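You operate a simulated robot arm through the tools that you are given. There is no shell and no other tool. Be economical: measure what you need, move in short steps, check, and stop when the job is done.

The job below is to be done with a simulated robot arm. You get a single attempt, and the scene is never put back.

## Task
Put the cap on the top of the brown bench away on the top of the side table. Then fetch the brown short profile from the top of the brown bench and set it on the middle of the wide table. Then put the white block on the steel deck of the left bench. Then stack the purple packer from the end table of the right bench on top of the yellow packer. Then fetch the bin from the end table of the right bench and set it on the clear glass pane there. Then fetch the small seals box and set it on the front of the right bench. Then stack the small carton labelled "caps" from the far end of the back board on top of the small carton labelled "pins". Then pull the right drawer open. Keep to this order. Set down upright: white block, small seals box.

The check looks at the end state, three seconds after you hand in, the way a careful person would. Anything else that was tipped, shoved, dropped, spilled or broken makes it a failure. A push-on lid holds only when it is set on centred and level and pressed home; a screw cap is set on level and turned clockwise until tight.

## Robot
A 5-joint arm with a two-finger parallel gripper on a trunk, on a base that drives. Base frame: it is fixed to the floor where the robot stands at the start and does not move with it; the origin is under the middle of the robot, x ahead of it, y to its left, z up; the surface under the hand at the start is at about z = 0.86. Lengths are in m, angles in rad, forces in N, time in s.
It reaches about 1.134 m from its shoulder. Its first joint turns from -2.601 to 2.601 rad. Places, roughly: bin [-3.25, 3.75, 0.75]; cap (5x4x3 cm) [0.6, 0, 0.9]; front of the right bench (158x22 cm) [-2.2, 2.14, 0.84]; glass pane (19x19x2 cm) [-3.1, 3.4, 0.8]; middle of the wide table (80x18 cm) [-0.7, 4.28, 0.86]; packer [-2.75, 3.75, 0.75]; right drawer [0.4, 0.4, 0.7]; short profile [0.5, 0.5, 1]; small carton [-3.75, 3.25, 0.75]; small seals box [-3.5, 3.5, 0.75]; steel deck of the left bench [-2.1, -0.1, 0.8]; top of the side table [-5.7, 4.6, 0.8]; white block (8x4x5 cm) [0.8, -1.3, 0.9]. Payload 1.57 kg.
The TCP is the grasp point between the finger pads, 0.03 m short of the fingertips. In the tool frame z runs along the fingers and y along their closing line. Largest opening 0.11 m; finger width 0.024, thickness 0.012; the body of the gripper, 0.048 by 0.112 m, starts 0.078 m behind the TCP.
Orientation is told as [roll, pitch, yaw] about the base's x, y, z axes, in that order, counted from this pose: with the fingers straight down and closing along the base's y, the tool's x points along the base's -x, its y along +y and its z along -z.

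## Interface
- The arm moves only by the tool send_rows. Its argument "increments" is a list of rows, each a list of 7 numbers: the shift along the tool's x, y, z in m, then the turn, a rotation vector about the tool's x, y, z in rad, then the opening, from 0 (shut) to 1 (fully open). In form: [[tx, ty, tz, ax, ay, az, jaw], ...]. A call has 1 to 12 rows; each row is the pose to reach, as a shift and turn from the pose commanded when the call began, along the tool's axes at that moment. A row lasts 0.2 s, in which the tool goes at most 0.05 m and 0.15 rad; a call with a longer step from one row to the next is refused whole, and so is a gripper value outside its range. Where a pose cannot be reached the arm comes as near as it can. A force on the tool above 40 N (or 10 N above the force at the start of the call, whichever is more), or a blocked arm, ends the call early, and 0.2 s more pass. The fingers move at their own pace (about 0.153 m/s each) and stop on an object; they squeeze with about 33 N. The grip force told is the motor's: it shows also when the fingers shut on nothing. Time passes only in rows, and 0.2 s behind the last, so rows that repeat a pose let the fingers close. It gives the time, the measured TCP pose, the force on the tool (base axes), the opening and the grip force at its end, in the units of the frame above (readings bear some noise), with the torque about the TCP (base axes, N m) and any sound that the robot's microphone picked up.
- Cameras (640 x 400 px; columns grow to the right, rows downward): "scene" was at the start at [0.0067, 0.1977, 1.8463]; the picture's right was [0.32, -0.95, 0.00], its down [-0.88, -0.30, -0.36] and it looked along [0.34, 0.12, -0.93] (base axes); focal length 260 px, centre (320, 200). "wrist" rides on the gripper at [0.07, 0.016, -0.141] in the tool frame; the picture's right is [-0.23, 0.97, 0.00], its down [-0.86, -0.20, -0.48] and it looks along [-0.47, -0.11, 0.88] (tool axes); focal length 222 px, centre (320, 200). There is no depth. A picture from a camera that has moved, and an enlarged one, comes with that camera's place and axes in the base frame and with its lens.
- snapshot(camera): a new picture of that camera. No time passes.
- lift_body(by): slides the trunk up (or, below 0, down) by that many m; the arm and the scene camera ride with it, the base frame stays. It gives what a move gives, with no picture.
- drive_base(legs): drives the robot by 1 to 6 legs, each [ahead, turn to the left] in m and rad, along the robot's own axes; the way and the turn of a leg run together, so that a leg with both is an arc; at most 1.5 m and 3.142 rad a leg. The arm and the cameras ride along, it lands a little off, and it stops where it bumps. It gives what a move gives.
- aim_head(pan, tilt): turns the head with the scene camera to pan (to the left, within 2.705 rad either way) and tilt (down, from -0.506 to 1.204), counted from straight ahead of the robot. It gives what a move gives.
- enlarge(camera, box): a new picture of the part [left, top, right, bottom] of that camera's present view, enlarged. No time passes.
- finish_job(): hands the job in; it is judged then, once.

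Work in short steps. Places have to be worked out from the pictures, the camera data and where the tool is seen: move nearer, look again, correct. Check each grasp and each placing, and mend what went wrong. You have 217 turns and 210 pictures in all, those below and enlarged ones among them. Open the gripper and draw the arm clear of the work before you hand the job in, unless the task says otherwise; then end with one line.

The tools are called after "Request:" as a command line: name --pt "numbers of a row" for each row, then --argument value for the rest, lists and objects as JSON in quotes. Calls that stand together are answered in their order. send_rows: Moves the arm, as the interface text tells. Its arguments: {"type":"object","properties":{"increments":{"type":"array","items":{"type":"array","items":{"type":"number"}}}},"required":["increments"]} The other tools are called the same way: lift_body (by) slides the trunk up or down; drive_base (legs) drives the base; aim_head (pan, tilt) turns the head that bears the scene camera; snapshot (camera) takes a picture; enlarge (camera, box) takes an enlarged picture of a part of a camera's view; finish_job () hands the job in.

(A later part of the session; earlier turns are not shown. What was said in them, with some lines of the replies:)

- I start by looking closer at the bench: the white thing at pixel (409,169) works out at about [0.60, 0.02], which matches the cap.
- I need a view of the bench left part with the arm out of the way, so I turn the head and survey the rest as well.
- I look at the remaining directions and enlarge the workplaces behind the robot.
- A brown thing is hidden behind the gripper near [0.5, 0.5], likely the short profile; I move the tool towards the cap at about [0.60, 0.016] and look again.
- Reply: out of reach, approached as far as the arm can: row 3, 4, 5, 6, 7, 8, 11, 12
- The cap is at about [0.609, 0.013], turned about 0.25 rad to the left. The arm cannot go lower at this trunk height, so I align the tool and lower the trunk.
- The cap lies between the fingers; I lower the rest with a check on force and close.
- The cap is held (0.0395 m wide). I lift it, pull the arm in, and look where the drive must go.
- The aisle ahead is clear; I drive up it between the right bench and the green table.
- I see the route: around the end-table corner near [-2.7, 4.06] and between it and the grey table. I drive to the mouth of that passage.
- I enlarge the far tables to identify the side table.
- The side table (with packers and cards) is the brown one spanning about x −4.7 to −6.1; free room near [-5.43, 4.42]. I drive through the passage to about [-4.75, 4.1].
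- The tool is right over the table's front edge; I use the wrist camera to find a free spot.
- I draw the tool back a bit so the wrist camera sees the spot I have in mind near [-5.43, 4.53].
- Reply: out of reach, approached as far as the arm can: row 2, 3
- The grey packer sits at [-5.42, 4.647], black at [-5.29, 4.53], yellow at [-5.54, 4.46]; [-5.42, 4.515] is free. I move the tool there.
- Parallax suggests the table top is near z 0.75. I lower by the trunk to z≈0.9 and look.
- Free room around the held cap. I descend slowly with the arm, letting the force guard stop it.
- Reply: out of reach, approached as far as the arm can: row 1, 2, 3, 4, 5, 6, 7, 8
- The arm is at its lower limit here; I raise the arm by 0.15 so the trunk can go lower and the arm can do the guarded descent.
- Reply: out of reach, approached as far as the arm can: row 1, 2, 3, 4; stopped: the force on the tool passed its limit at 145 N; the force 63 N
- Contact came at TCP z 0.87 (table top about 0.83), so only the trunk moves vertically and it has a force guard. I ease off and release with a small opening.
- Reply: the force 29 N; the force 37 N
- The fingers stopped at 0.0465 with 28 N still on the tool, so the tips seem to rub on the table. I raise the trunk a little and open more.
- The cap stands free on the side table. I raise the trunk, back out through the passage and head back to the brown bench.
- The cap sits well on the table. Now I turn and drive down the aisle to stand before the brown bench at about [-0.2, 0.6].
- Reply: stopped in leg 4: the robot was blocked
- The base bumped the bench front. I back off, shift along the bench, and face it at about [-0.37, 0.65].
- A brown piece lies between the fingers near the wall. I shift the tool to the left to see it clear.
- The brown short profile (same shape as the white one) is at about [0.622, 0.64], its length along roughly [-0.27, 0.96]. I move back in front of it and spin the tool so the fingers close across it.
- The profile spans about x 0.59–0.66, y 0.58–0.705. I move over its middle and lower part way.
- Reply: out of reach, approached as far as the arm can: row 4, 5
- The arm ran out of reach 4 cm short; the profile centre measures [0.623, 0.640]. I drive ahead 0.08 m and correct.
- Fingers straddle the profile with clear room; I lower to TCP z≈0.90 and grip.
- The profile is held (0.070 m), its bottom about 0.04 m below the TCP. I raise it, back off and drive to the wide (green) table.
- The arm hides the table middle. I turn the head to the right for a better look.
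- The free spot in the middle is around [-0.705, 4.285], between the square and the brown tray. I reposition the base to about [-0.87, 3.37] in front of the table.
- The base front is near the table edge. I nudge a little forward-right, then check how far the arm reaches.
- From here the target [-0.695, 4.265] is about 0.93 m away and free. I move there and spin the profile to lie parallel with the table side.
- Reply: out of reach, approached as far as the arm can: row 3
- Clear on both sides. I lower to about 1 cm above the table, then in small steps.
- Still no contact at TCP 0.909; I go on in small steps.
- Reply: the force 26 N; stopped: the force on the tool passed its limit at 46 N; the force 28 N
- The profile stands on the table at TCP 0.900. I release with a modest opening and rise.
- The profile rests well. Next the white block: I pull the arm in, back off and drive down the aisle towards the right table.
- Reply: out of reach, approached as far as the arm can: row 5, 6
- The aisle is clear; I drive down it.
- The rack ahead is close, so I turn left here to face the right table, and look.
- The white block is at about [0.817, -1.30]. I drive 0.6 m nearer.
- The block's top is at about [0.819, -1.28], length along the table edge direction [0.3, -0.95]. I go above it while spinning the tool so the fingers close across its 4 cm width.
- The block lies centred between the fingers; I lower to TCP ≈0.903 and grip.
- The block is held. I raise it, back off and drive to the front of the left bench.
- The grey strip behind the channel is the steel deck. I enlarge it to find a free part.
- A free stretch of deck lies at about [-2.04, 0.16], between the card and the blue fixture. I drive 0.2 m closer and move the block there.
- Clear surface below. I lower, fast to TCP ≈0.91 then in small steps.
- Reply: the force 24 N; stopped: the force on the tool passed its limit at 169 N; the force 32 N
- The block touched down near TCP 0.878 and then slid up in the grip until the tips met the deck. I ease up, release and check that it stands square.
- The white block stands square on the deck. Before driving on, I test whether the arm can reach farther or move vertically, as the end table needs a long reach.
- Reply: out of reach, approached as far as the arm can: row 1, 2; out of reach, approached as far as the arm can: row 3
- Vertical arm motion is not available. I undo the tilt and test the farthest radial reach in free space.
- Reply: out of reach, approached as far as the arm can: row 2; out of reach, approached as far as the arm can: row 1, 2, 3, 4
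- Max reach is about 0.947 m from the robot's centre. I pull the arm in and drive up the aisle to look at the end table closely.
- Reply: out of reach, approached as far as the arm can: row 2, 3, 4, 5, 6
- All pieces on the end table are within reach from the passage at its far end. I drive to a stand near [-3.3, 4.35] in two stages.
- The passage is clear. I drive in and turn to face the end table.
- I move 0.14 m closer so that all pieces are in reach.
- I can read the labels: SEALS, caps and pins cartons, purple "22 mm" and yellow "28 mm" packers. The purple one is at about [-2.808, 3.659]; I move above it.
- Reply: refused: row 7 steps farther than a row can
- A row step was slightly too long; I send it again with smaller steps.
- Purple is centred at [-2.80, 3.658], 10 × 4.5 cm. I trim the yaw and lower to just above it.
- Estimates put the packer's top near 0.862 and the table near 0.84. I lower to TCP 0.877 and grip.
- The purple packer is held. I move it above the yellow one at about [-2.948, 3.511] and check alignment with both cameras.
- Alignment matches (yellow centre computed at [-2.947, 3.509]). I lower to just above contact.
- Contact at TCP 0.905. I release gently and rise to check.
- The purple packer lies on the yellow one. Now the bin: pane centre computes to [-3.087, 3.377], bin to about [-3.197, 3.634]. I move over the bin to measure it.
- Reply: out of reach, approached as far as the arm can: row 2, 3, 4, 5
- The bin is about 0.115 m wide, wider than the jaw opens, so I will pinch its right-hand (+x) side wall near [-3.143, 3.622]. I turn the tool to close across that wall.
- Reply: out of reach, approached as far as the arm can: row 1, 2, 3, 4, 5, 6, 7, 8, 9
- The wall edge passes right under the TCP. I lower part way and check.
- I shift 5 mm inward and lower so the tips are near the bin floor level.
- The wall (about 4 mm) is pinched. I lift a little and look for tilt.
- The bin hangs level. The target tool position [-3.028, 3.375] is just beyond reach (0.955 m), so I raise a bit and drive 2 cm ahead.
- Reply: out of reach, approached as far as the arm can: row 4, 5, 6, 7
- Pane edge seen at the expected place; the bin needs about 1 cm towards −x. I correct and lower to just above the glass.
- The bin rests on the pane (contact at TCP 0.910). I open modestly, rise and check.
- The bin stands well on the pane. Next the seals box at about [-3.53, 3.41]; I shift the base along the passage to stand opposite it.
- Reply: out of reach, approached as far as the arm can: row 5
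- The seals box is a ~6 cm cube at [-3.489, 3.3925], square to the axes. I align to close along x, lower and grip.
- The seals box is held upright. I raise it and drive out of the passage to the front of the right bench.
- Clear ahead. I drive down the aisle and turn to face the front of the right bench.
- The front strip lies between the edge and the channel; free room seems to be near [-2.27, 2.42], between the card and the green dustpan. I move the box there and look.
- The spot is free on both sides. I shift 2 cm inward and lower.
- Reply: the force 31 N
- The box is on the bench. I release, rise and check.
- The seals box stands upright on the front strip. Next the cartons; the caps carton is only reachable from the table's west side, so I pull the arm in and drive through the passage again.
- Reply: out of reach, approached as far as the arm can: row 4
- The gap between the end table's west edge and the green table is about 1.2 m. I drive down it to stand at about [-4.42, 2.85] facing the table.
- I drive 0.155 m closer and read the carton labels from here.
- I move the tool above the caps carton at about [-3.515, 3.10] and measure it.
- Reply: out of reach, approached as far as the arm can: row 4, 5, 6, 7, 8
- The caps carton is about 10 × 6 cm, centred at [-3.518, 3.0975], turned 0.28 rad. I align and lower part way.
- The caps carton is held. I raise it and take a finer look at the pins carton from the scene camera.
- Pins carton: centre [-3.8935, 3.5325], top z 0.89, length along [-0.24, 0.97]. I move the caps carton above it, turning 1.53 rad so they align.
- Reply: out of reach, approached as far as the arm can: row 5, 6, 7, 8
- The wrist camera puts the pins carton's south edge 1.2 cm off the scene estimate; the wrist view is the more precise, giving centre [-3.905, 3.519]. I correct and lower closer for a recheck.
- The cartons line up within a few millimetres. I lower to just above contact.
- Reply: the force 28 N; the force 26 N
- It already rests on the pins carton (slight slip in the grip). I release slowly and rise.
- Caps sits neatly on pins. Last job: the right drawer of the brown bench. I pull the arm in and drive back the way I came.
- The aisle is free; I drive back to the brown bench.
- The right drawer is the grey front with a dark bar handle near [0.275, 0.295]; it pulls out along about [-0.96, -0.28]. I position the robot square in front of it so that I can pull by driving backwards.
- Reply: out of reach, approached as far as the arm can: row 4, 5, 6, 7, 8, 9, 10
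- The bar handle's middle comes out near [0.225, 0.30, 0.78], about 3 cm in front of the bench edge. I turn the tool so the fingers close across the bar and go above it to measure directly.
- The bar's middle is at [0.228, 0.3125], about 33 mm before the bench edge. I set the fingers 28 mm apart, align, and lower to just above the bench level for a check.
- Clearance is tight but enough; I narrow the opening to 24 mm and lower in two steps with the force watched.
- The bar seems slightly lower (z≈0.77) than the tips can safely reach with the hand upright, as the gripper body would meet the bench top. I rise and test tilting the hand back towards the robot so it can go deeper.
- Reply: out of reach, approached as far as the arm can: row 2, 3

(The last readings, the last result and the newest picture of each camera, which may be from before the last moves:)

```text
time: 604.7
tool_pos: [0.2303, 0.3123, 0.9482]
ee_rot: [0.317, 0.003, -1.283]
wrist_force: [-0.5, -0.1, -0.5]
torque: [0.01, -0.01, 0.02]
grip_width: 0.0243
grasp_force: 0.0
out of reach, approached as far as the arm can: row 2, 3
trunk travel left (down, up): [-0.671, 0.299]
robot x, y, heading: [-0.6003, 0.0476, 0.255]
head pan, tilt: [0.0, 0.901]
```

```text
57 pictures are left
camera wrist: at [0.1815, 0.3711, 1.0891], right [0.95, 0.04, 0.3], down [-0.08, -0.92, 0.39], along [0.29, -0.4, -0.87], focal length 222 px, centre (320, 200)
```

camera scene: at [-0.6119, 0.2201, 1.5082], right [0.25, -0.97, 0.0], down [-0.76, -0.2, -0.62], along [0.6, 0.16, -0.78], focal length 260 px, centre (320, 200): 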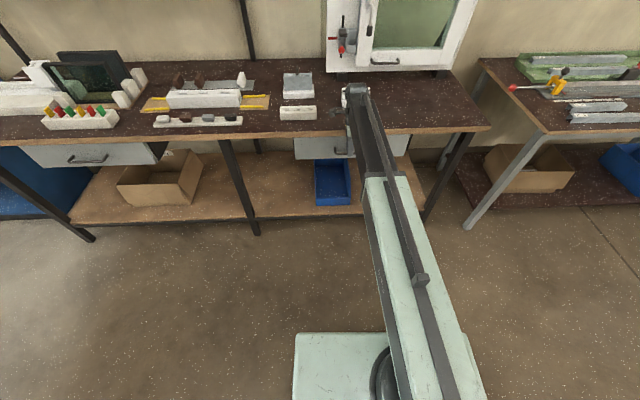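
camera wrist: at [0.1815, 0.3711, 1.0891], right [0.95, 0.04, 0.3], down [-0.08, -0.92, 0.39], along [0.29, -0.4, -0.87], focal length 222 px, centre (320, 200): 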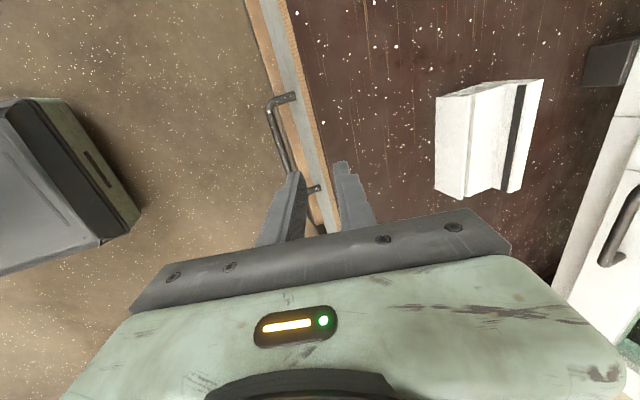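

Tilting works: the fingers now lean 0.3 rad towards the bench. I step back 18 mm, lower to z≈0.827 and look again.

Request:
send_rows --pt "0 -0.0172 -0.0054 0 0 0 0.24" --pt "0 -0.0172 -0.0054 0 0 0 0.24"

Request:
lift_body --by -0.121

Request:
snapshot --camera "wrist"

Request:
enlarge --camera "wrist" --box '[210, 80, 410, 220]'

```text
time: 605.3
tool_pos: [0.2126, 0.3064, 0.9499]
ee_rot: [0.317, 0.001, -1.285]
wrist_force: [0.7, -0.6, -0.4]
torque: [-0.02, -0.04, 0.01]
grip_width: 0.0265
grasp_force: 0.0
trunk travel left (down, up): [-0.671, 0.299]
robot x, y, heading: [-0.6022, 0.0442, 0.258]
head pan, tilt: [0.0, 0.901]
```

```text
time: 606.8
tool_pos: [0.212, 0.3057, 0.8289]
ee_rot: [0.317, 0.001, -1.285]
wrist_force: [-0.1, 0.7, -0.1]
torque: [-0.02, 0.02, 0.0]
grip_width: 0.0265
grasp_force: 0.1
trunk travel left (down, up): [-0.55, 0.42]
robot x, y, heading: [-0.597, 0.0474, 0.255]
head pan, tilt: [0.0, 0.901]
```

```text
56 pictures are left
camera wrist: at [0.1646, 0.3657, 0.9681], right [0.95, 0.04, 0.3], down [-0.08, -0.92, 0.39], along [0.29, -0.4, -0.87], focal length 222 px, centre (320, 200)
```

wrist: 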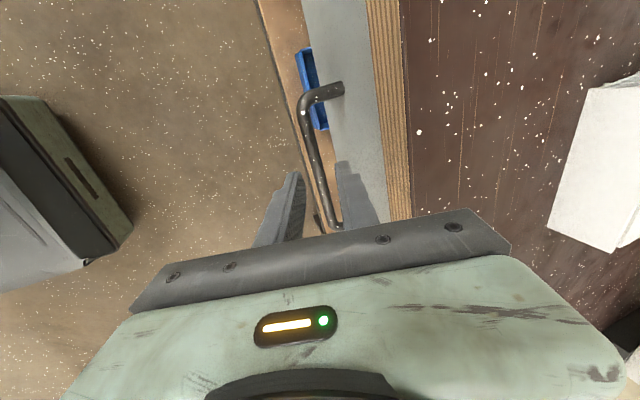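

```text
2.86 times, centred on (310, 150) of wrist
camera zoom: at [0.1646, 0.3657, 0.9681], right [0.95, 0.04, 0.3], down [-0.08, -0.92, 0.39], along [0.29, -0.4, -0.87], focal length 635 px, centre (349, 343)
```

zoom: 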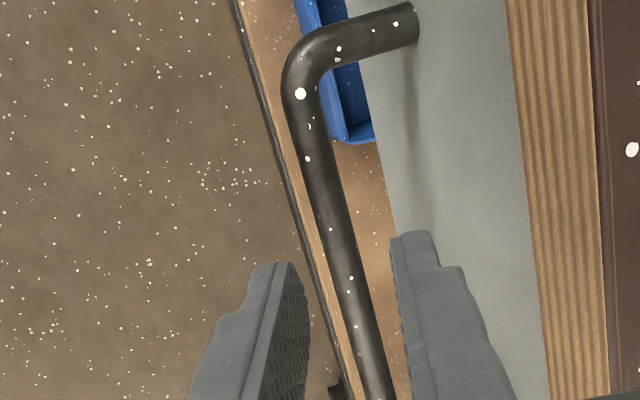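

The bar lies between the fingers. I work down along the finger direction in small alternating steps (1 cm down, about 3 mm forward).

Request:
lift_body --by -0.01

Request:
send_rows --pt "0 0.0028 0.0009 0 0 0 0.24"

Request:
lift_body --by -0.01

Request:
send_rows --pt "0 0.0028 0.0009 0 0 0 0.24"

Request:
lift_body --by -0.01

Request:
enlarge --camera "wrist" --box '[210, 80, 410, 220]'

```text
time: 607.4
tool_pos: [0.2122, 0.306, 0.8191]
ee_rot: [0.315, -0.001, -1.284]
wrist_force: [0.4, 0.8, 0.5]
torque: [0.01, 0.0, -0.03]
grip_width: 0.0262
grasp_force: 0.2
trunk travel left (down, up): [-0.54, 0.43]
robot x, y, heading: [-0.5961, 0.0455, 0.257]
head pan, tilt: [0.0, 0.901]
```

```text
time: 607.8
tool_pos: [0.2151, 0.308, 0.8174]
ee_rot: [0.315, 0.001, -1.285]
wrist_force: [0.4, 0.0, 0.6]
torque: [0.02, -0.02, 0.02]
grip_width: 0.0263
grasp_force: 0.0
trunk travel left (down, up): [-0.54, 0.43]
robot x, y, heading: [-0.6027, 0.0471, 0.257]
head pan, tilt: [0.0, 0.901]
```

```text
time: 608.3
tool_pos: [0.2148, 0.3082, 0.8092]
ee_rot: [0.317, 0.0, -1.283]
wrist_force: [-0.4, -0.6, 0.1]
torque: [-0.02, 0.01, -0.01]
grip_width: 0.0263
grasp_force: 0.1
trunk travel left (down, up): [-0.53, 0.44]
robot x, y, heading: [-0.6014, 0.0449, 0.253]
head pan, tilt: [0.0, 0.901]
```

```text
time: 608.7
tool_pos: [0.2187, 0.3077, 0.8084]
ee_rot: [0.317, 0.0, -1.284]
wrist_force: [-0.5, 0.2, 0.4]
torque: [0.04, 0.0, -0.03]
grip_width: 0.0263
grasp_force: 0.1
trunk travel left (down, up): [-0.53, 0.44]
robot x, y, heading: [-0.598, 0.0449, 0.257]
head pan, tilt: [0.0, 0.901]
```

```text
time: 609.3
tool_pos: [0.218, 0.3072, 0.7978]
ee_rot: [0.316, 0.001, -1.285]
wrist_force: [-0.6, 0.1, 0.0]
torque: [0.0, 0.01, -0.02]
grip_width: 0.0263
grasp_force: 0.0
trunk travel left (down, up): [-0.52, 0.45]
robot x, y, heading: [-0.599, 0.0453, 0.254]
head pan, tilt: [0.0, 0.901]
```

```text
2.86 times, centred on (310, 150) of wrist
camera zoom: at [0.1709, 0.3668, 0.938], right [0.95, 0.04, 0.3], down [-0.08, -0.92, 0.39], along [0.29, -0.4, -0.87], focal length 635 px, centre (349, 343)
```

zoom: 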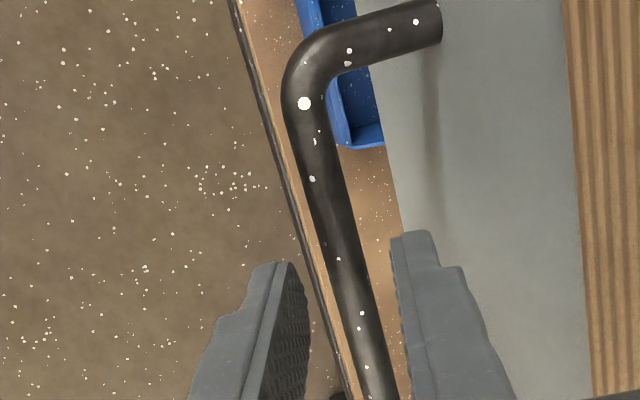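

Request:
send_rows --pt "0 0.0028 0.0009 0 0 0 0.24"

Request:
lift_body --by -0.01

Request:
snapshot --camera "scene"

Request:
enlarge --camera "wrist" --box '[210, 80, 410, 220]'

```text
time: 609.7
tool_pos: [0.2216, 0.3086, 0.7983]
ee_rot: [0.316, 0.0, -1.284]
wrist_force: [0.3, -0.1, -0.9]
torque: [-0.01, -0.02, -0.01]
grip_width: 0.0265
grasp_force: 0.1
trunk travel left (down, up): [-0.52, 0.45]
robot x, y, heading: [-0.598, 0.0496, 0.256]
head pan, tilt: [0.0, 0.901]
```

```text
time: 610.3
tool_pos: [0.2216, 0.3089, 0.7882]
ee_rot: [0.315, 0.0, -1.284]
wrist_force: [0.5, 0.6, 0.1]
torque: [0.02, 0.0, -0.01]
grip_width: 0.0264
grasp_force: 0.1
trunk travel left (down, up): [-0.51, 0.46]
robot x, y, heading: [-0.604, 0.0497, 0.255]
head pan, tilt: [0.0, 0.901]
```

```text
53 pictures are left
camera scene: at [-0.6119, 0.2201, 1.4872], right [0.25, -0.97, 0.0], down [-0.76, -0.2, -0.62], along [0.6, 0.16, -0.78], focal length 260 px, centre (320, 200)
```

scene: 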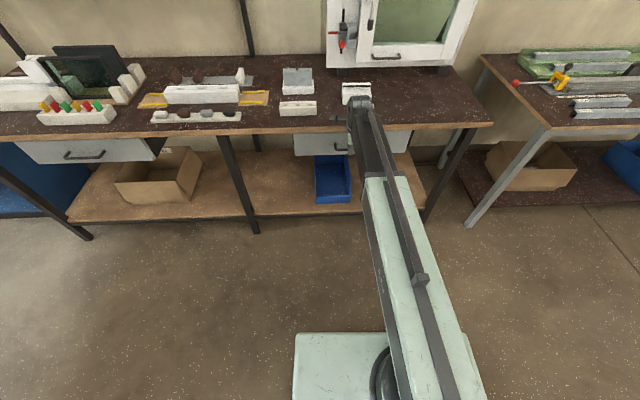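

```text
2.86 times, centred on (310, 150) of wrist
camera zoom: at [0.1734, 0.3681, 0.928], right [0.95, 0.04, 0.3], down [-0.08, -0.92, 0.39], along [0.29, -0.4, -0.87], focal length 635 px, centre (349, 343)
```

zoom: 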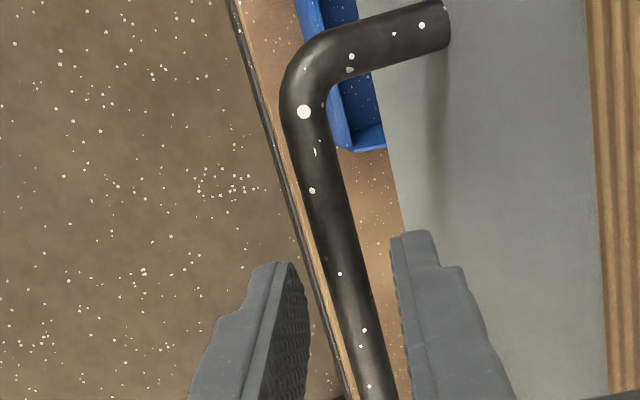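

I close on the bar and read the width.

Request:
send_rows --pt "0 0 0 0 0 0 0.12" --pt "0 0 0 0 0 0 0.0" --pt "0 0 0 0 0 0 0.0"

Request:
enlarge --camera "wrist" --box '[210, 80, 410, 220]'

```text
time: 611.1
tool_pos: [0.2201, 0.3098, 0.7885]
ee_rot: [0.316, 0.001, -1.282]
wrist_force: [1.8, 0.4, 3.4]
torque: [-0.18, -0.11, 0.7]
grip_width: 0.0121
grasp_force: 29.3
trunk travel left (down, up): [-0.51, 0.46]
robot x, y, heading: [-0.5971, 0.0467, 0.259]
head pan, tilt: [0.0, 0.901]
```

```text
2.86 times, centred on (310, 150) of wrist
camera zoom: at [0.1734, 0.3681, 0.9282], right [0.95, 0.04, 0.3], down [-0.08, -0.92, 0.39], along [0.3, -0.4, -0.87], focal length 635 px, centre (349, 343)
```

zoom: 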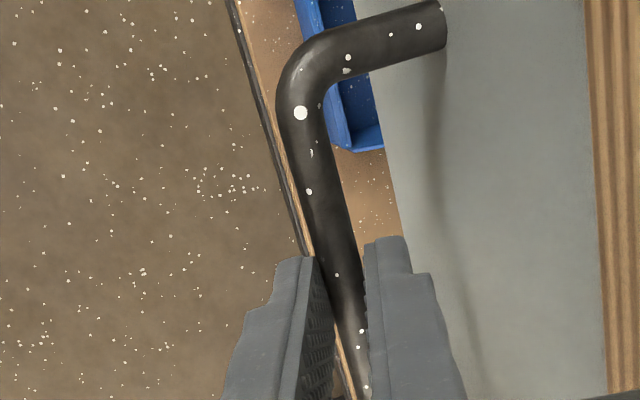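

The grip is firm on the 12 mm bar. I pull first with the arm, 6 cm straight out, to feel the drawer.

Request:
send_rows --pt "0 -0.019 -0.0062 0 0 0 0" --pt "0 -0.038 -0.0124 0 0 0 0" --pt "0 -0.057 -0.0186 0 0 0 0"

Request:
snapshot --camera "wrist"

```text
time: 611.9
tool_pos: [0.1651, 0.2909, 0.7888]
ee_rot: [0.317, -0.001, -1.283]
wrist_force: [1.1, -5.3, 2.6]
torque: [0.16, 0.1, 0.75]
grip_width: 0.0124
grasp_force: 29.6
trunk travel left (down, up): [-0.51, 0.46]
robot x, y, heading: [-0.6014, 0.0458, 0.256]
head pan, tilt: [0.0, 0.901]
```

```text
50 pictures are left
camera wrist: at [0.1168, 0.3505, 0.9282], right [0.95, 0.04, 0.3], down [-0.08, -0.92, 0.39], along [0.29, -0.4, -0.87], focal length 222 px, centre (320, 200)
```

wrist: 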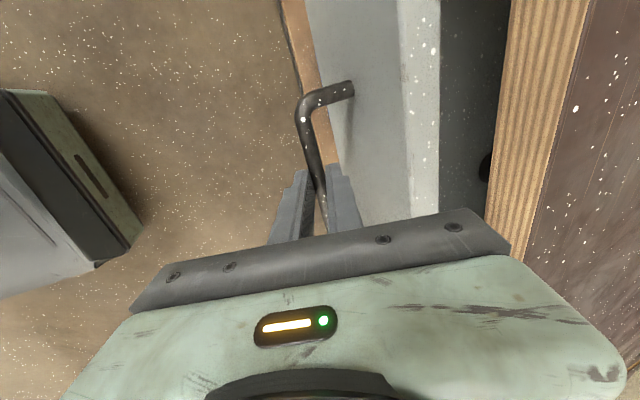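

The drawer slides easily. I pull on with the arm.

Request:
send_rows --pt "0 -0.031 -0.01 0 0 0 0" --pt "0 -0.062 -0.02 0 0 0 0" --pt "0 -0.093 -0.03 0 0 0 0" --pt "0 -0.12 -0.039 0 0 0 0"

Request:
snapshot --camera "scene"

```text
time: 612.9
tool_pos: [0.0423, 0.2565, 0.7888]
ee_rot: [0.315, -0.001, -1.287]
wrist_force: [5.6, -20.1, 1.5]
torque: [-0.73, -0.15, 0.52]
grip_width: 0.012
grasp_force: 30.0
out of reach, approached as far as the arm can: row 1
trunk travel left (down, up): [-0.51, 0.46]
robot x, y, heading: [-0.5984, 0.044, 0.258]
head pan, tilt: [0.0, 0.901]
```

```text
49 pictures are left
camera scene: at [-0.6114, 0.2186, 1.4874], right [0.25, -0.97, 0.0], down [-0.76, -0.2, -0.62], along [0.6, 0.16, -0.78], focal length 260 px, centre (320, 200)
```

scene: 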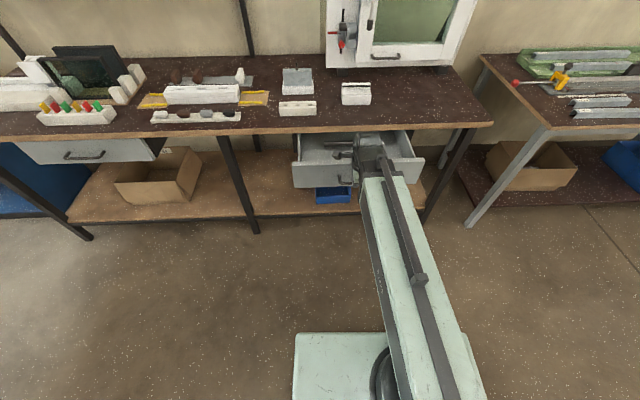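

The drawer is 0.19 m out with some sideways strain (−20 N in y). I relax it along the bar, then go on pulling by driving back a little.

Request:
send_rows --pt "-0.007 0 0 0 0 0 0"

Request:
drive_base --legs '[[-0.05, 0]]'

```text
time: 613.3
tool_pos: [0.0433, 0.2544, 0.7888]
ee_rot: [0.315, 0.006, -1.28]
wrist_force: [-6.4, 20.4, 0.7]
torque: [0.34, 0.08, 0.86]
grip_width: 0.0119
grasp_force: 28.8
trunk travel left (down, up): [-0.51, 0.46]
robot x, y, heading: [-0.5992, 0.0458, 0.252]
head pan, tilt: [0.0, 0.901]
```

```text
time: 614.2
tool_pos: [-0.0031, 0.2377, 0.7884]
ee_rot: [0.317, -0.003, -1.285]
wrist_force: [-1.8, 7.9, -9.0]
torque: [-0.09, 0.05, 0.72]
grip_width: 0.0121
grasp_force: 29.0
trunk travel left (down, up): [-0.51, 0.46]
robot x, y, heading: [-0.6465, 0.0338, 0.258]
head pan, tilt: [0.0, 0.901]
```

Request:
drive_base --legs '[[-0.05, 0]]'

Request:
snapshot --camera "scene"

```text
time: 615.1
tool_pos: [-0.0535, 0.2236, 0.7885]
ee_rot: [0.316, -0.002, -1.284]
wrist_force: [5.0, -15.5, -5.4]
torque: [-0.99, -0.31, 0.43]
grip_width: 0.012
grasp_force: 29.6
trunk travel left (down, up): [-0.51, 0.46]
robot x, y, heading: [-0.6965, 0.0193, 0.257]
head pan, tilt: [0.0, 0.901]
```

```text
48 pictures are left
camera scene: at [-0.7086, 0.1934, 1.4874], right [0.25, -0.97, 0.0], down [-0.76, -0.2, -0.62], along [0.6, 0.16, -0.78], focal length 260 px, centre (320, 200)
```

scene: 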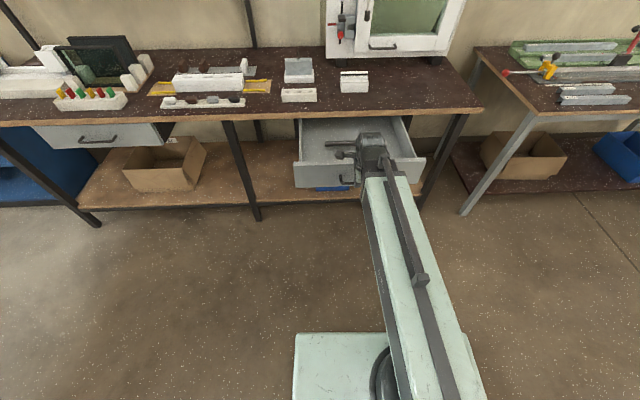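

It is about 0.29 m out now and still runs easily. I relax the side strain and try a bit more.

Request:
send_rows --pt "-0.004 0 0 0 0 0 0"

Request:
drive_base --legs '[[-0.04, 0]]'

```text
time: 615.5
tool_pos: [-0.0518, 0.2226, 0.788]
ee_rot: [0.316, 0.0, -1.28]
wrist_force: [-7.1, 19.5, -4.9]
torque: [0.27, 0.11, 0.85]
grip_width: 0.0121
grasp_force: 29.2
trunk travel left (down, up): [-0.51, 0.46]
robot x, y, heading: [-0.697, 0.022, 0.26]
head pan, tilt: [0.0, 0.901]
```

```text
time: 616.4
tool_pos: [-0.0899, 0.211, 0.7885]
ee_rot: [0.318, -0.006, -1.285]
wrist_force: [-1.9, 9.5, -6.9]
torque: [-0.14, -0.02, 0.71]
grip_width: 0.0121
grasp_force: 29.5
trunk travel left (down, up): [-0.51, 0.46]
robot x, y, heading: [-0.739, 0.0122, 0.257]
head pan, tilt: [0.0, 0.901]
```

Request:
enlarge --camera "scene" --box '[260, 90, 460, 220]'

```text
3.08 times, centred on (360, 155) of scene
camera zoom: at [-0.7482, 0.1853, 1.4872], right [0.25, -0.97, 0.0], down [-0.76, -0.2, -0.62], along [0.6, 0.16, -0.78], focal length 801 px, centre (197, 338)
```

zoom: 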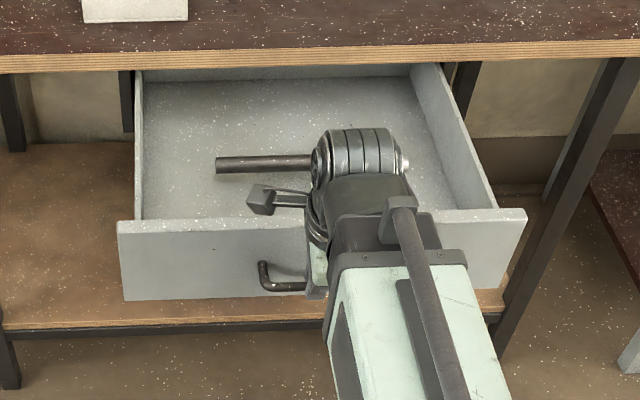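

The drawer's back panel has come to the bench edge: it is open. I release and back the fingers out along their own direction.

Request:
send_rows --pt "0 0 0 0 0 0 0.24" --pt "0 0 0 0 0 0 0.24" --pt "0 0 0 0 0 0 0.24"

Request:
lift_body --by 0.01

Request:
send_rows --pt "0 -0.0028 -0.0009 0 0 0 0.24"

Request:
lift_body --by 0.01

Request:
send_rows --pt "0 -0.0028 -0.0009 0 0 0 0.24"

Request:
enlarge --camera "wrist" --box '[210, 80, 410, 220]'

```text
time: 617.2
tool_pos: [-0.0903, 0.2086, 0.7885]
ee_rot: [0.316, -0.002, -1.284]
wrist_force: [-0.1, 0.3, 0.2]
torque: [0.01, 0.0, 0.03]
grip_width: 0.0261
grasp_force: 0.1
trunk travel left (down, up): [-0.51, 0.46]
robot x, y, heading: [-0.7366, 0.0109, 0.259]
head pan, tilt: [0.0, 0.901]
```

```text
time: 617.8
tool_pos: [-0.0895, 0.2096, 0.7985]
ee_rot: [0.317, -0.004, -1.284]
wrist_force: [0.1, -0.1, -0.2]
torque: [-0.01, -0.01, 0.02]
grip_width: 0.0262
grasp_force: 0.0
trunk travel left (down, up): [-0.52, 0.45]
robot x, y, heading: [-0.7391, 0.0127, 0.256]
head pan, tilt: [0.0, 0.901]
```

```text
time: 618.2
tool_pos: [-0.094, 0.2086, 0.7973]
ee_rot: [0.317, -0.004, -1.284]
wrist_force: [-0.1, -1.0, 0.0]
torque: [0.0, -0.03, 0.01]
grip_width: 0.0264
grasp_force: 0.1
trunk travel left (down, up): [-0.52, 0.45]
robot x, y, heading: [-0.7333, 0.0116, 0.254]
head pan, tilt: [0.0, 0.901]
```

```text
time: 618.8
tool_pos: [-0.0938, 0.2089, 0.8086]
ee_rot: [0.318, -0.003, -1.284]
wrist_force: [-0.5, 0.1, -0.5]
torque: [-0.04, 0.0, 0.0]
grip_width: 0.0266
grasp_force: 0.1
trunk travel left (down, up): [-0.53, 0.44]
robot x, y, heading: [-0.7343, 0.0103, 0.255]
head pan, tilt: [0.0, 0.901]
```

```text
time: 619.2
tool_pos: [-0.096, 0.2058, 0.808]
ee_rot: [0.316, -0.002, -1.285]
wrist_force: [-0.3, 0.0, 0.3]
torque: [-0.01, -0.01, 0.0]
grip_width: 0.0266
grasp_force: 0.1
trunk travel left (down, up): [-0.53, 0.44]
robot x, y, heading: [-0.7352, 0.0123, 0.257]
head pan, tilt: [0.0, 0.901]
```

```text
2.86 times, centred on (310, 150) of wrist
camera zoom: at [-0.1453, 0.2668, 0.9479], right [0.95, 0.04, 0.31], down [-0.08, -0.91, 0.4], along [0.3, -0.4, -0.87], focal length 635 px, centre (349, 343)
```

zoom: 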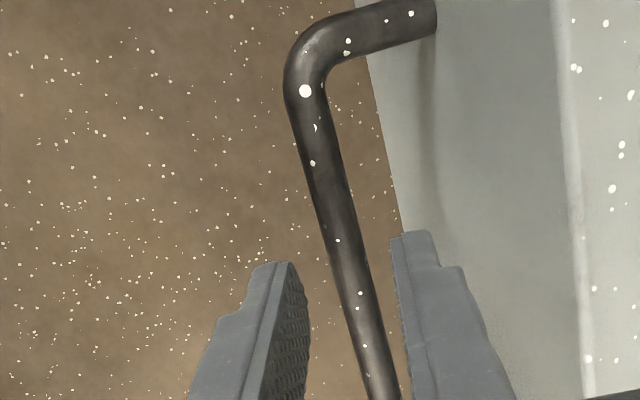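

The handle is free; I continue out and raise the arm clear.

Request:
lift_body --by 0.012

Request:
send_rows --pt "0 -0.0035 -0.0011 0 0 0 0.24"

Request:
lift_body --by 0.012

Request:
send_rows --pt "0 -0.0035 -0.0011 0 0 0 0.24"

Request:
lift_body --by 0.3

Request:
drive_base --legs '[[-0.35, 0]]'

Request:
snapshot --camera "scene"

```text
time: 619.8
tool_pos: [-0.0971, 0.209, 0.821]
ee_rot: [0.318, -0.004, -1.286]
wrist_force: [-0.4, -0.2, 0.1]
torque: [0.01, 0.02, -0.03]
grip_width: 0.0263
grasp_force: 0.1
trunk travel left (down, up): [-0.542, 0.428]
robot x, y, heading: [-0.7384, 0.0084, 0.253]
head pan, tilt: [0.0, 0.901]
```

```text
time: 620.2
tool_pos: [-0.1005, 0.2067, 0.8202]
ee_rot: [0.319, -0.002, -1.285]
wrist_force: [0.5, 0.8, 0.5]
torque: [0.02, 0.02, 0.03]
grip_width: 0.0262
grasp_force: 0.1
trunk travel left (down, up): [-0.542, 0.428]
robot x, y, heading: [-0.7349, 0.0127, 0.259]
head pan, tilt: [0.0, 0.901]
```

```text
time: 620.8
tool_pos: [-0.1, 0.2053, 0.833]
ee_rot: [0.318, -0.005, -1.284]
wrist_force: [0.2, 0.3, -0.1]
torque: [0.0, -0.01, -0.02]
grip_width: 0.0262
grasp_force: 0.0
trunk travel left (down, up): [-0.554, 0.416]
robot x, y, heading: [-0.7373, 0.0081, 0.258]
head pan, tilt: [0.0, 0.901]
```

```text
time: 621.2
tool_pos: [-0.1039, 0.2046, 0.8328]
ee_rot: [0.316, -0.004, -1.284]
wrist_force: [-0.1, -0.1, 1.1]
torque: [-0.01, -0.02, 0.01]
grip_width: 0.0264
grasp_force: 0.0
trunk travel left (down, up): [-0.554, 0.416]
robot x, y, heading: [-0.736, 0.0108, 0.257]
head pan, tilt: [0.0, 0.901]
```

```text
time: 624.2
tool_pos: [-0.1038, 0.2046, 1.1324]
ee_rot: [0.319, -0.003, -1.285]
wrist_force: [0.1, 0.4, -0.4]
torque: [-0.02, 0.01, 0.01]
grip_width: 0.0262
grasp_force: 0.1
trunk travel left (down, up): [-0.854, 0.116]
robot x, y, heading: [-0.7363, 0.0145, 0.254]
head pan, tilt: [0.0, 0.901]
```

```text
time: 626.6
tool_pos: [-0.4456, 0.1199, 1.1324]
ee_rot: [0.317, -0.004, -1.275]
wrist_force: [0.5, -0.9, 0.5]
torque: [0.03, -0.01, -0.01]
grip_width: 0.0263
grasp_force: 0.0
trunk travel left (down, up): [-0.854, 0.116]
robot x, y, heading: [-1.0747, -0.076, 0.264]
head pan, tilt: [0.0, 0.901]
stopped in leg 1: the robot was blocked; the commanded pose is now the measured one
```

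```text
45 pictures are left
camera scene: at [-1.0897, 0.0953, 1.8313], right [0.26, -0.97, 0.0], down [-0.76, -0.2, -0.62], along [0.6, 0.16, -0.78], focal length 260 px, centre (320, 200)
```

scene: 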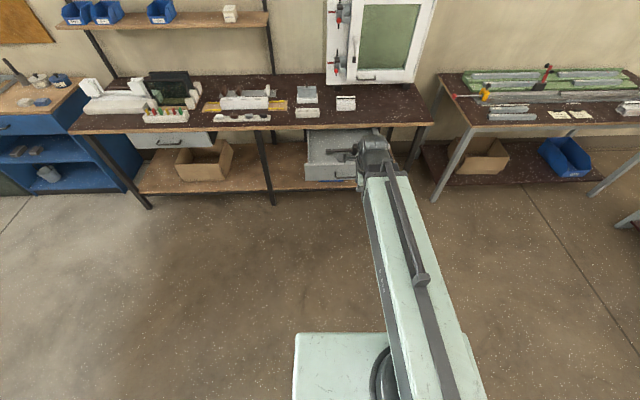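

The base touched something behind at the left bench. I move off it and look both at the drawer and behind me.

Request:
drive_base --legs '[[0.12, 0]]'

Request:
enlarge --camera "scene" --box '[260, 80, 460, 220]'

Request:
aim_head --pan 2.6 --tilt 0.8

Request:
snapshot --camera "scene"

Request:
aim_head --pan -2.6 --tilt 0.8

Request:
snapshot --camera "scene"

```text
time: 627.8
tool_pos: [-0.327, 0.152, 1.1319]
ee_rot: [0.316, -0.004, -1.278]
wrist_force: [-0.3, -0.3, -0.4]
torque: [-0.02, 0.02, 0.02]
grip_width: 0.0264
grasp_force: 0.2
trunk travel left (down, up): [-0.854, 0.116]
robot x, y, heading: [-0.9574, -0.0459, 0.264]
head pan, tilt: [0.0, 0.901]
```

```text
2.86 times, centred on (360, 150) of scene
camera zoom: at [-0.9713, 0.1273, 1.8312], right [0.26, -0.97, 0.0], down [-0.76, -0.2, -0.62], along [0.6, 0.16, -0.78], focal length 744 px, centre (206, 343)
```

zoom: 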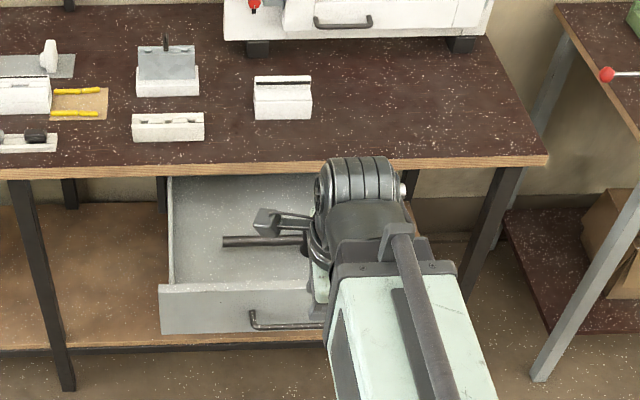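

```text
time: 630.2
tool_pos: [-0.3272, 0.1519, 1.1327]
ee_rot: [0.317, -0.003, -1.276]
wrist_force: [0.6, 0.0, 0.8]
torque: [0.05, -0.02, 0.04]
grip_width: 0.0263
grasp_force: 0.2
trunk travel left (down, up): [-0.854, 0.116]
robot x, y, heading: [-0.9585, -0.0483, 0.259]
head pan, tilt: [2.601, 0.799]
```

```text
43 pictures are left
camera scene: at [-1.1227, 0.1295, 1.8392], right [0.27, 0.96, 0.0], down [0.69, -0.2, -0.7], along [-0.67, 0.19, -0.72], focal length 260 px, centre (320, 200)
```

scene: 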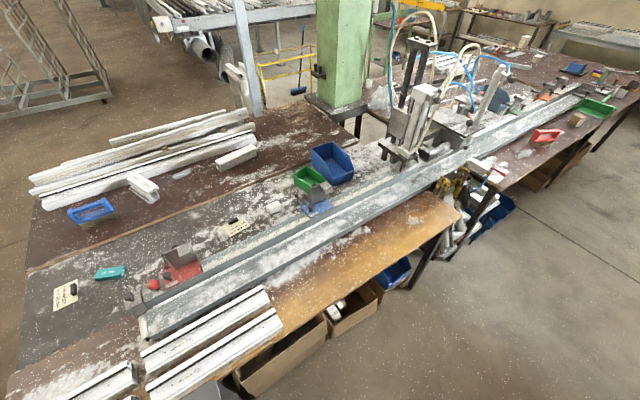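

```text
time: 634.2
tool_pos: [-0.3287, 0.1512, 1.1325]
ee_rot: [0.317, -0.004, -1.28]
wrist_force: [0.2, -0.3, -0.1]
torque: [-0.02, 0.03, 0.0]
grip_width: 0.0262
grasp_force: 0.1
trunk travel left (down, up): [-0.854, 0.116]
robot x, y, heading: [-0.9582, -0.0437, 0.267]
head pan, tilt: [-2.601, 0.799]
```

```text
42 pictures are left
camera scene: at [-1.1011, 0.0493, 1.8392], right [-0.72, 0.69, 0.0], down [0.5, 0.52, -0.7], along [-0.48, -0.5, -0.72], focal length 260 px, centre (320, 200)
```

scene: 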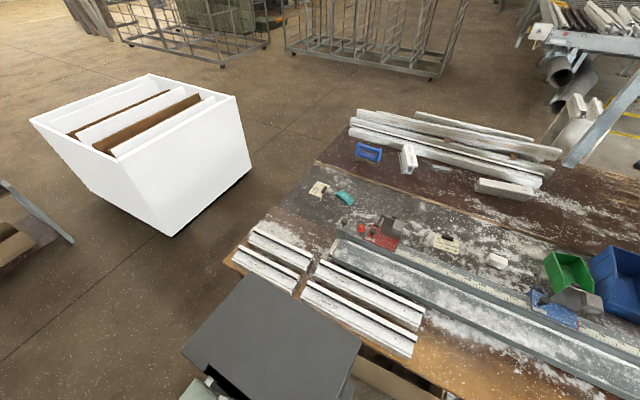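

The drawer is open and the bench behind looks unchanged. I move forward a little and look back down at the boxes under the left bench to make sure nothing was shoved.

Request:
drive_base --legs '[[0.2, 0]]'

Request:
aim_head --pan -2.6 --tilt 0.75

Request:
snapshot --camera "scene"

Request:
aim_head --pan 2.6 --tilt 0.75

Request:
snapshot --camera "scene"

```text
time: 635.9
tool_pos: [-0.1258, 0.2052, 1.1321]
ee_rot: [0.318, -0.004, -1.278]
wrist_force: [-0.3, 0.7, -0.1]
torque: [0.05, 0.06, 0.0]
grip_width: 0.0264
grasp_force: 0.0
trunk travel left (down, up): [-0.854, 0.116]
robot x, y, heading: [-0.7594, 0.0086, 0.265]
head pan, tilt: [-2.601, 0.799]
```

```text
time: 636.5
tool_pos: [-0.127, 0.2057, 1.1323]
ee_rot: [0.317, -0.002, -1.276]
wrist_force: [0.3, 0.4, -0.6]
torque: [0.02, 0.01, -0.04]
grip_width: 0.0263
grasp_force: 0.0
trunk travel left (down, up): [-0.854, 0.116]
robot x, y, heading: [-0.7565, 0.0059, 0.265]
head pan, tilt: [-2.601, 0.75]
```

```text
41 pictures are left
camera scene: at [-0.9022, 0.1018, 1.8432], right [-0.72, 0.69, 0.0], down [0.47, 0.49, -0.73], along [-0.51, -0.53, -0.68], focal length 260 px, centre (320, 200)
```

scene: 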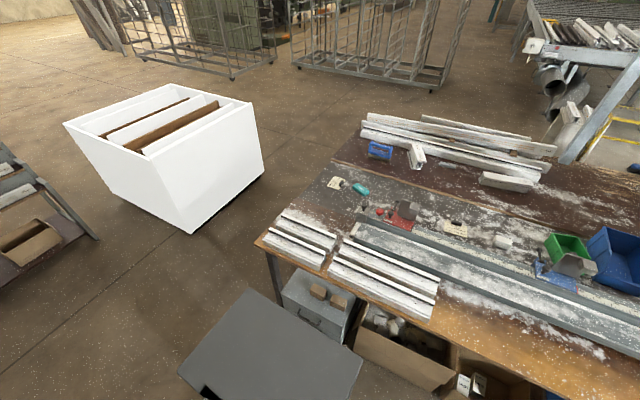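

```text
time: 640.6
tool_pos: [-0.1271, 0.2051, 1.1322]
ee_rot: [0.318, -0.003, -1.277]
wrist_force: [0.1, 0.4, -0.1]
torque: [0.01, 0.03, 0.02]
grip_width: 0.0264
grasp_force: 0.1
trunk travel left (down, up): [-0.854, 0.116]
robot x, y, heading: [-0.7612, 0.0058, 0.262]
head pan, tilt: [2.601, 0.75]
```

```text
40 pictures are left
camera scene: at [-0.9246, 0.1842, 1.8432], right [0.27, 0.96, 0.0], down [0.66, -0.19, -0.73], along [-0.7, 0.2, -0.68], focal length 260 px, centre (320, 200)
```

scene: 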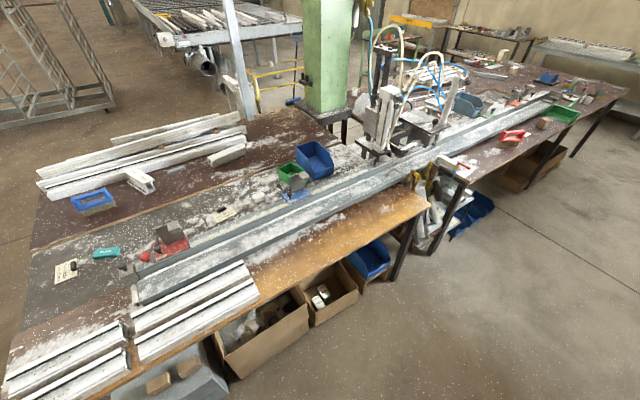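

Request:
aim_head --pan -2.65 --tilt 0.75

Request:
enlarge --camera "scene" --box '[240, 230, 480, 400]'

```text
time: 644.7
tool_pos: [-0.1274, 0.205, 1.1332]
ee_rot: [0.317, -0.002, -1.278]
wrist_force: [-0.4, -0.3, -0.3]
torque: [0.0, 0.01, 0.0]
grip_width: 0.0265
grasp_force: 0.1
trunk travel left (down, up): [-0.854, 0.116]
robot x, y, heading: [-0.7598, 0.0081, 0.265]
head pan, tilt: [-2.649, 0.75]
```

```text
2.35 times, centred on (360, 315) of scene
camera zoom: at [-0.9052, 0.1046, 1.8432], right [-0.69, 0.73, 0.0], down [0.5, 0.47, -0.73], along [-0.53, -0.5, -0.68], focal length 613 px, centre (226, -71)
```

zoom: 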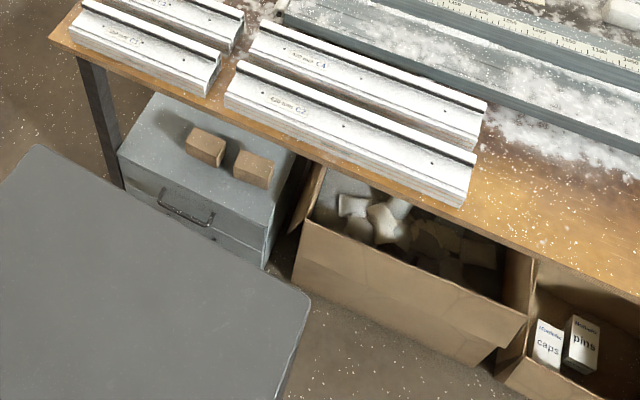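

The cabinet and its blocks triangulate to the same places as at the start, so nothing was shoved. I open the gripper, back off a little and hand in.

Request:
drive_base --legs '[[-0.15, 0]]'

Request:
send_rows --pt "0 0 0 0.1 0 0 0.6" --pt "0 0 0 0.2 0 0 1" --pt "0 0 0 0.3 0 0 1" --pt "0 0 0 0.3 0 0 1"

Request:
aim_head --pan 0.2 --tilt 0.8

Request:
snapshot --camera "scene"

```text
time: 646.0
tool_pos: [-0.2757, 0.1663, 1.1332]
ee_rot: [0.318, -0.002, -1.276]
wrist_force: [1.0, 0.9, -0.5]
torque: [0.0, 0.0, 0.01]
grip_width: 0.0261
grasp_force: 0.0
trunk travel left (down, up): [-0.854, 0.116]
robot x, y, heading: [-0.9046, -0.0328, 0.264]
head pan, tilt: [-2.649, 0.75]
```

```text
time: 647.0
tool_pos: [-0.277, 0.1655, 1.1209]
ee_rot: [0.013, -0.003, -1.275]
wrist_force: [0.5, -0.1, 0.7]
torque: [-0.01, 0.0, 0.04]
grip_width: 0.1099
grasp_force: 0.0
out of reach, approached as far as the arm can: row 1, 2, 3, 4
trunk travel left (down, up): [-0.854, 0.116]
robot x, y, heading: [-0.9082, -0.0384, 0.267]
head pan, tilt: [-2.649, 0.75]
```

```text
time: 649.5
tool_pos: [-0.276, 0.1679, 1.12]
ee_rot: [0.017, -0.004, -1.275]
wrist_force: [0.4, -0.3, -1.2]
torque: [0.0, -0.04, -0.02]
grip_width: 0.1099
grasp_force: 0.1
trunk travel left (down, up): [-0.854, 0.116]
robot x, y, heading: [-0.9066, -0.0321, 0.258]
head pan, tilt: [0.201, 0.799]
```

```text
38 pictures are left
camera scene: at [-0.9207, 0.1576, 1.8392], right [0.45, -0.89, 0.0], down [-0.64, -0.32, -0.7], along [0.62, 0.31, -0.72], focal length 260 px, centre (320, 200)
```

scene: 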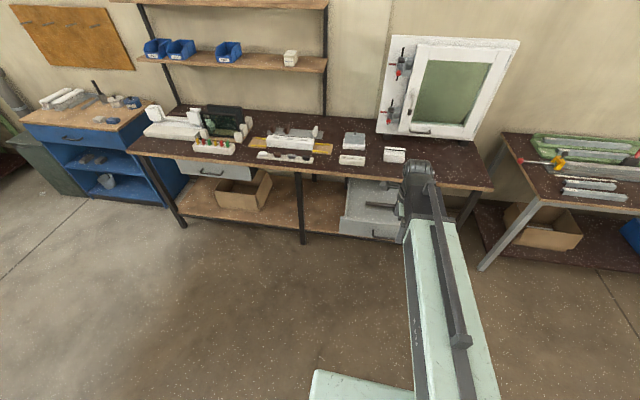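

The drawer stands open, the arm is clear and the gripper is open; all eight tasks are done, so I hand in.

Request:
finish_job

```text
The job is handed in.
```

All eight tasks were done in the given order and the job is handed in. The robot bumped the brown bench once and something behind it at the left bench once. The parts of the left bench I could recheck had not moved, but I could not confirm the cardboard boxes under it.
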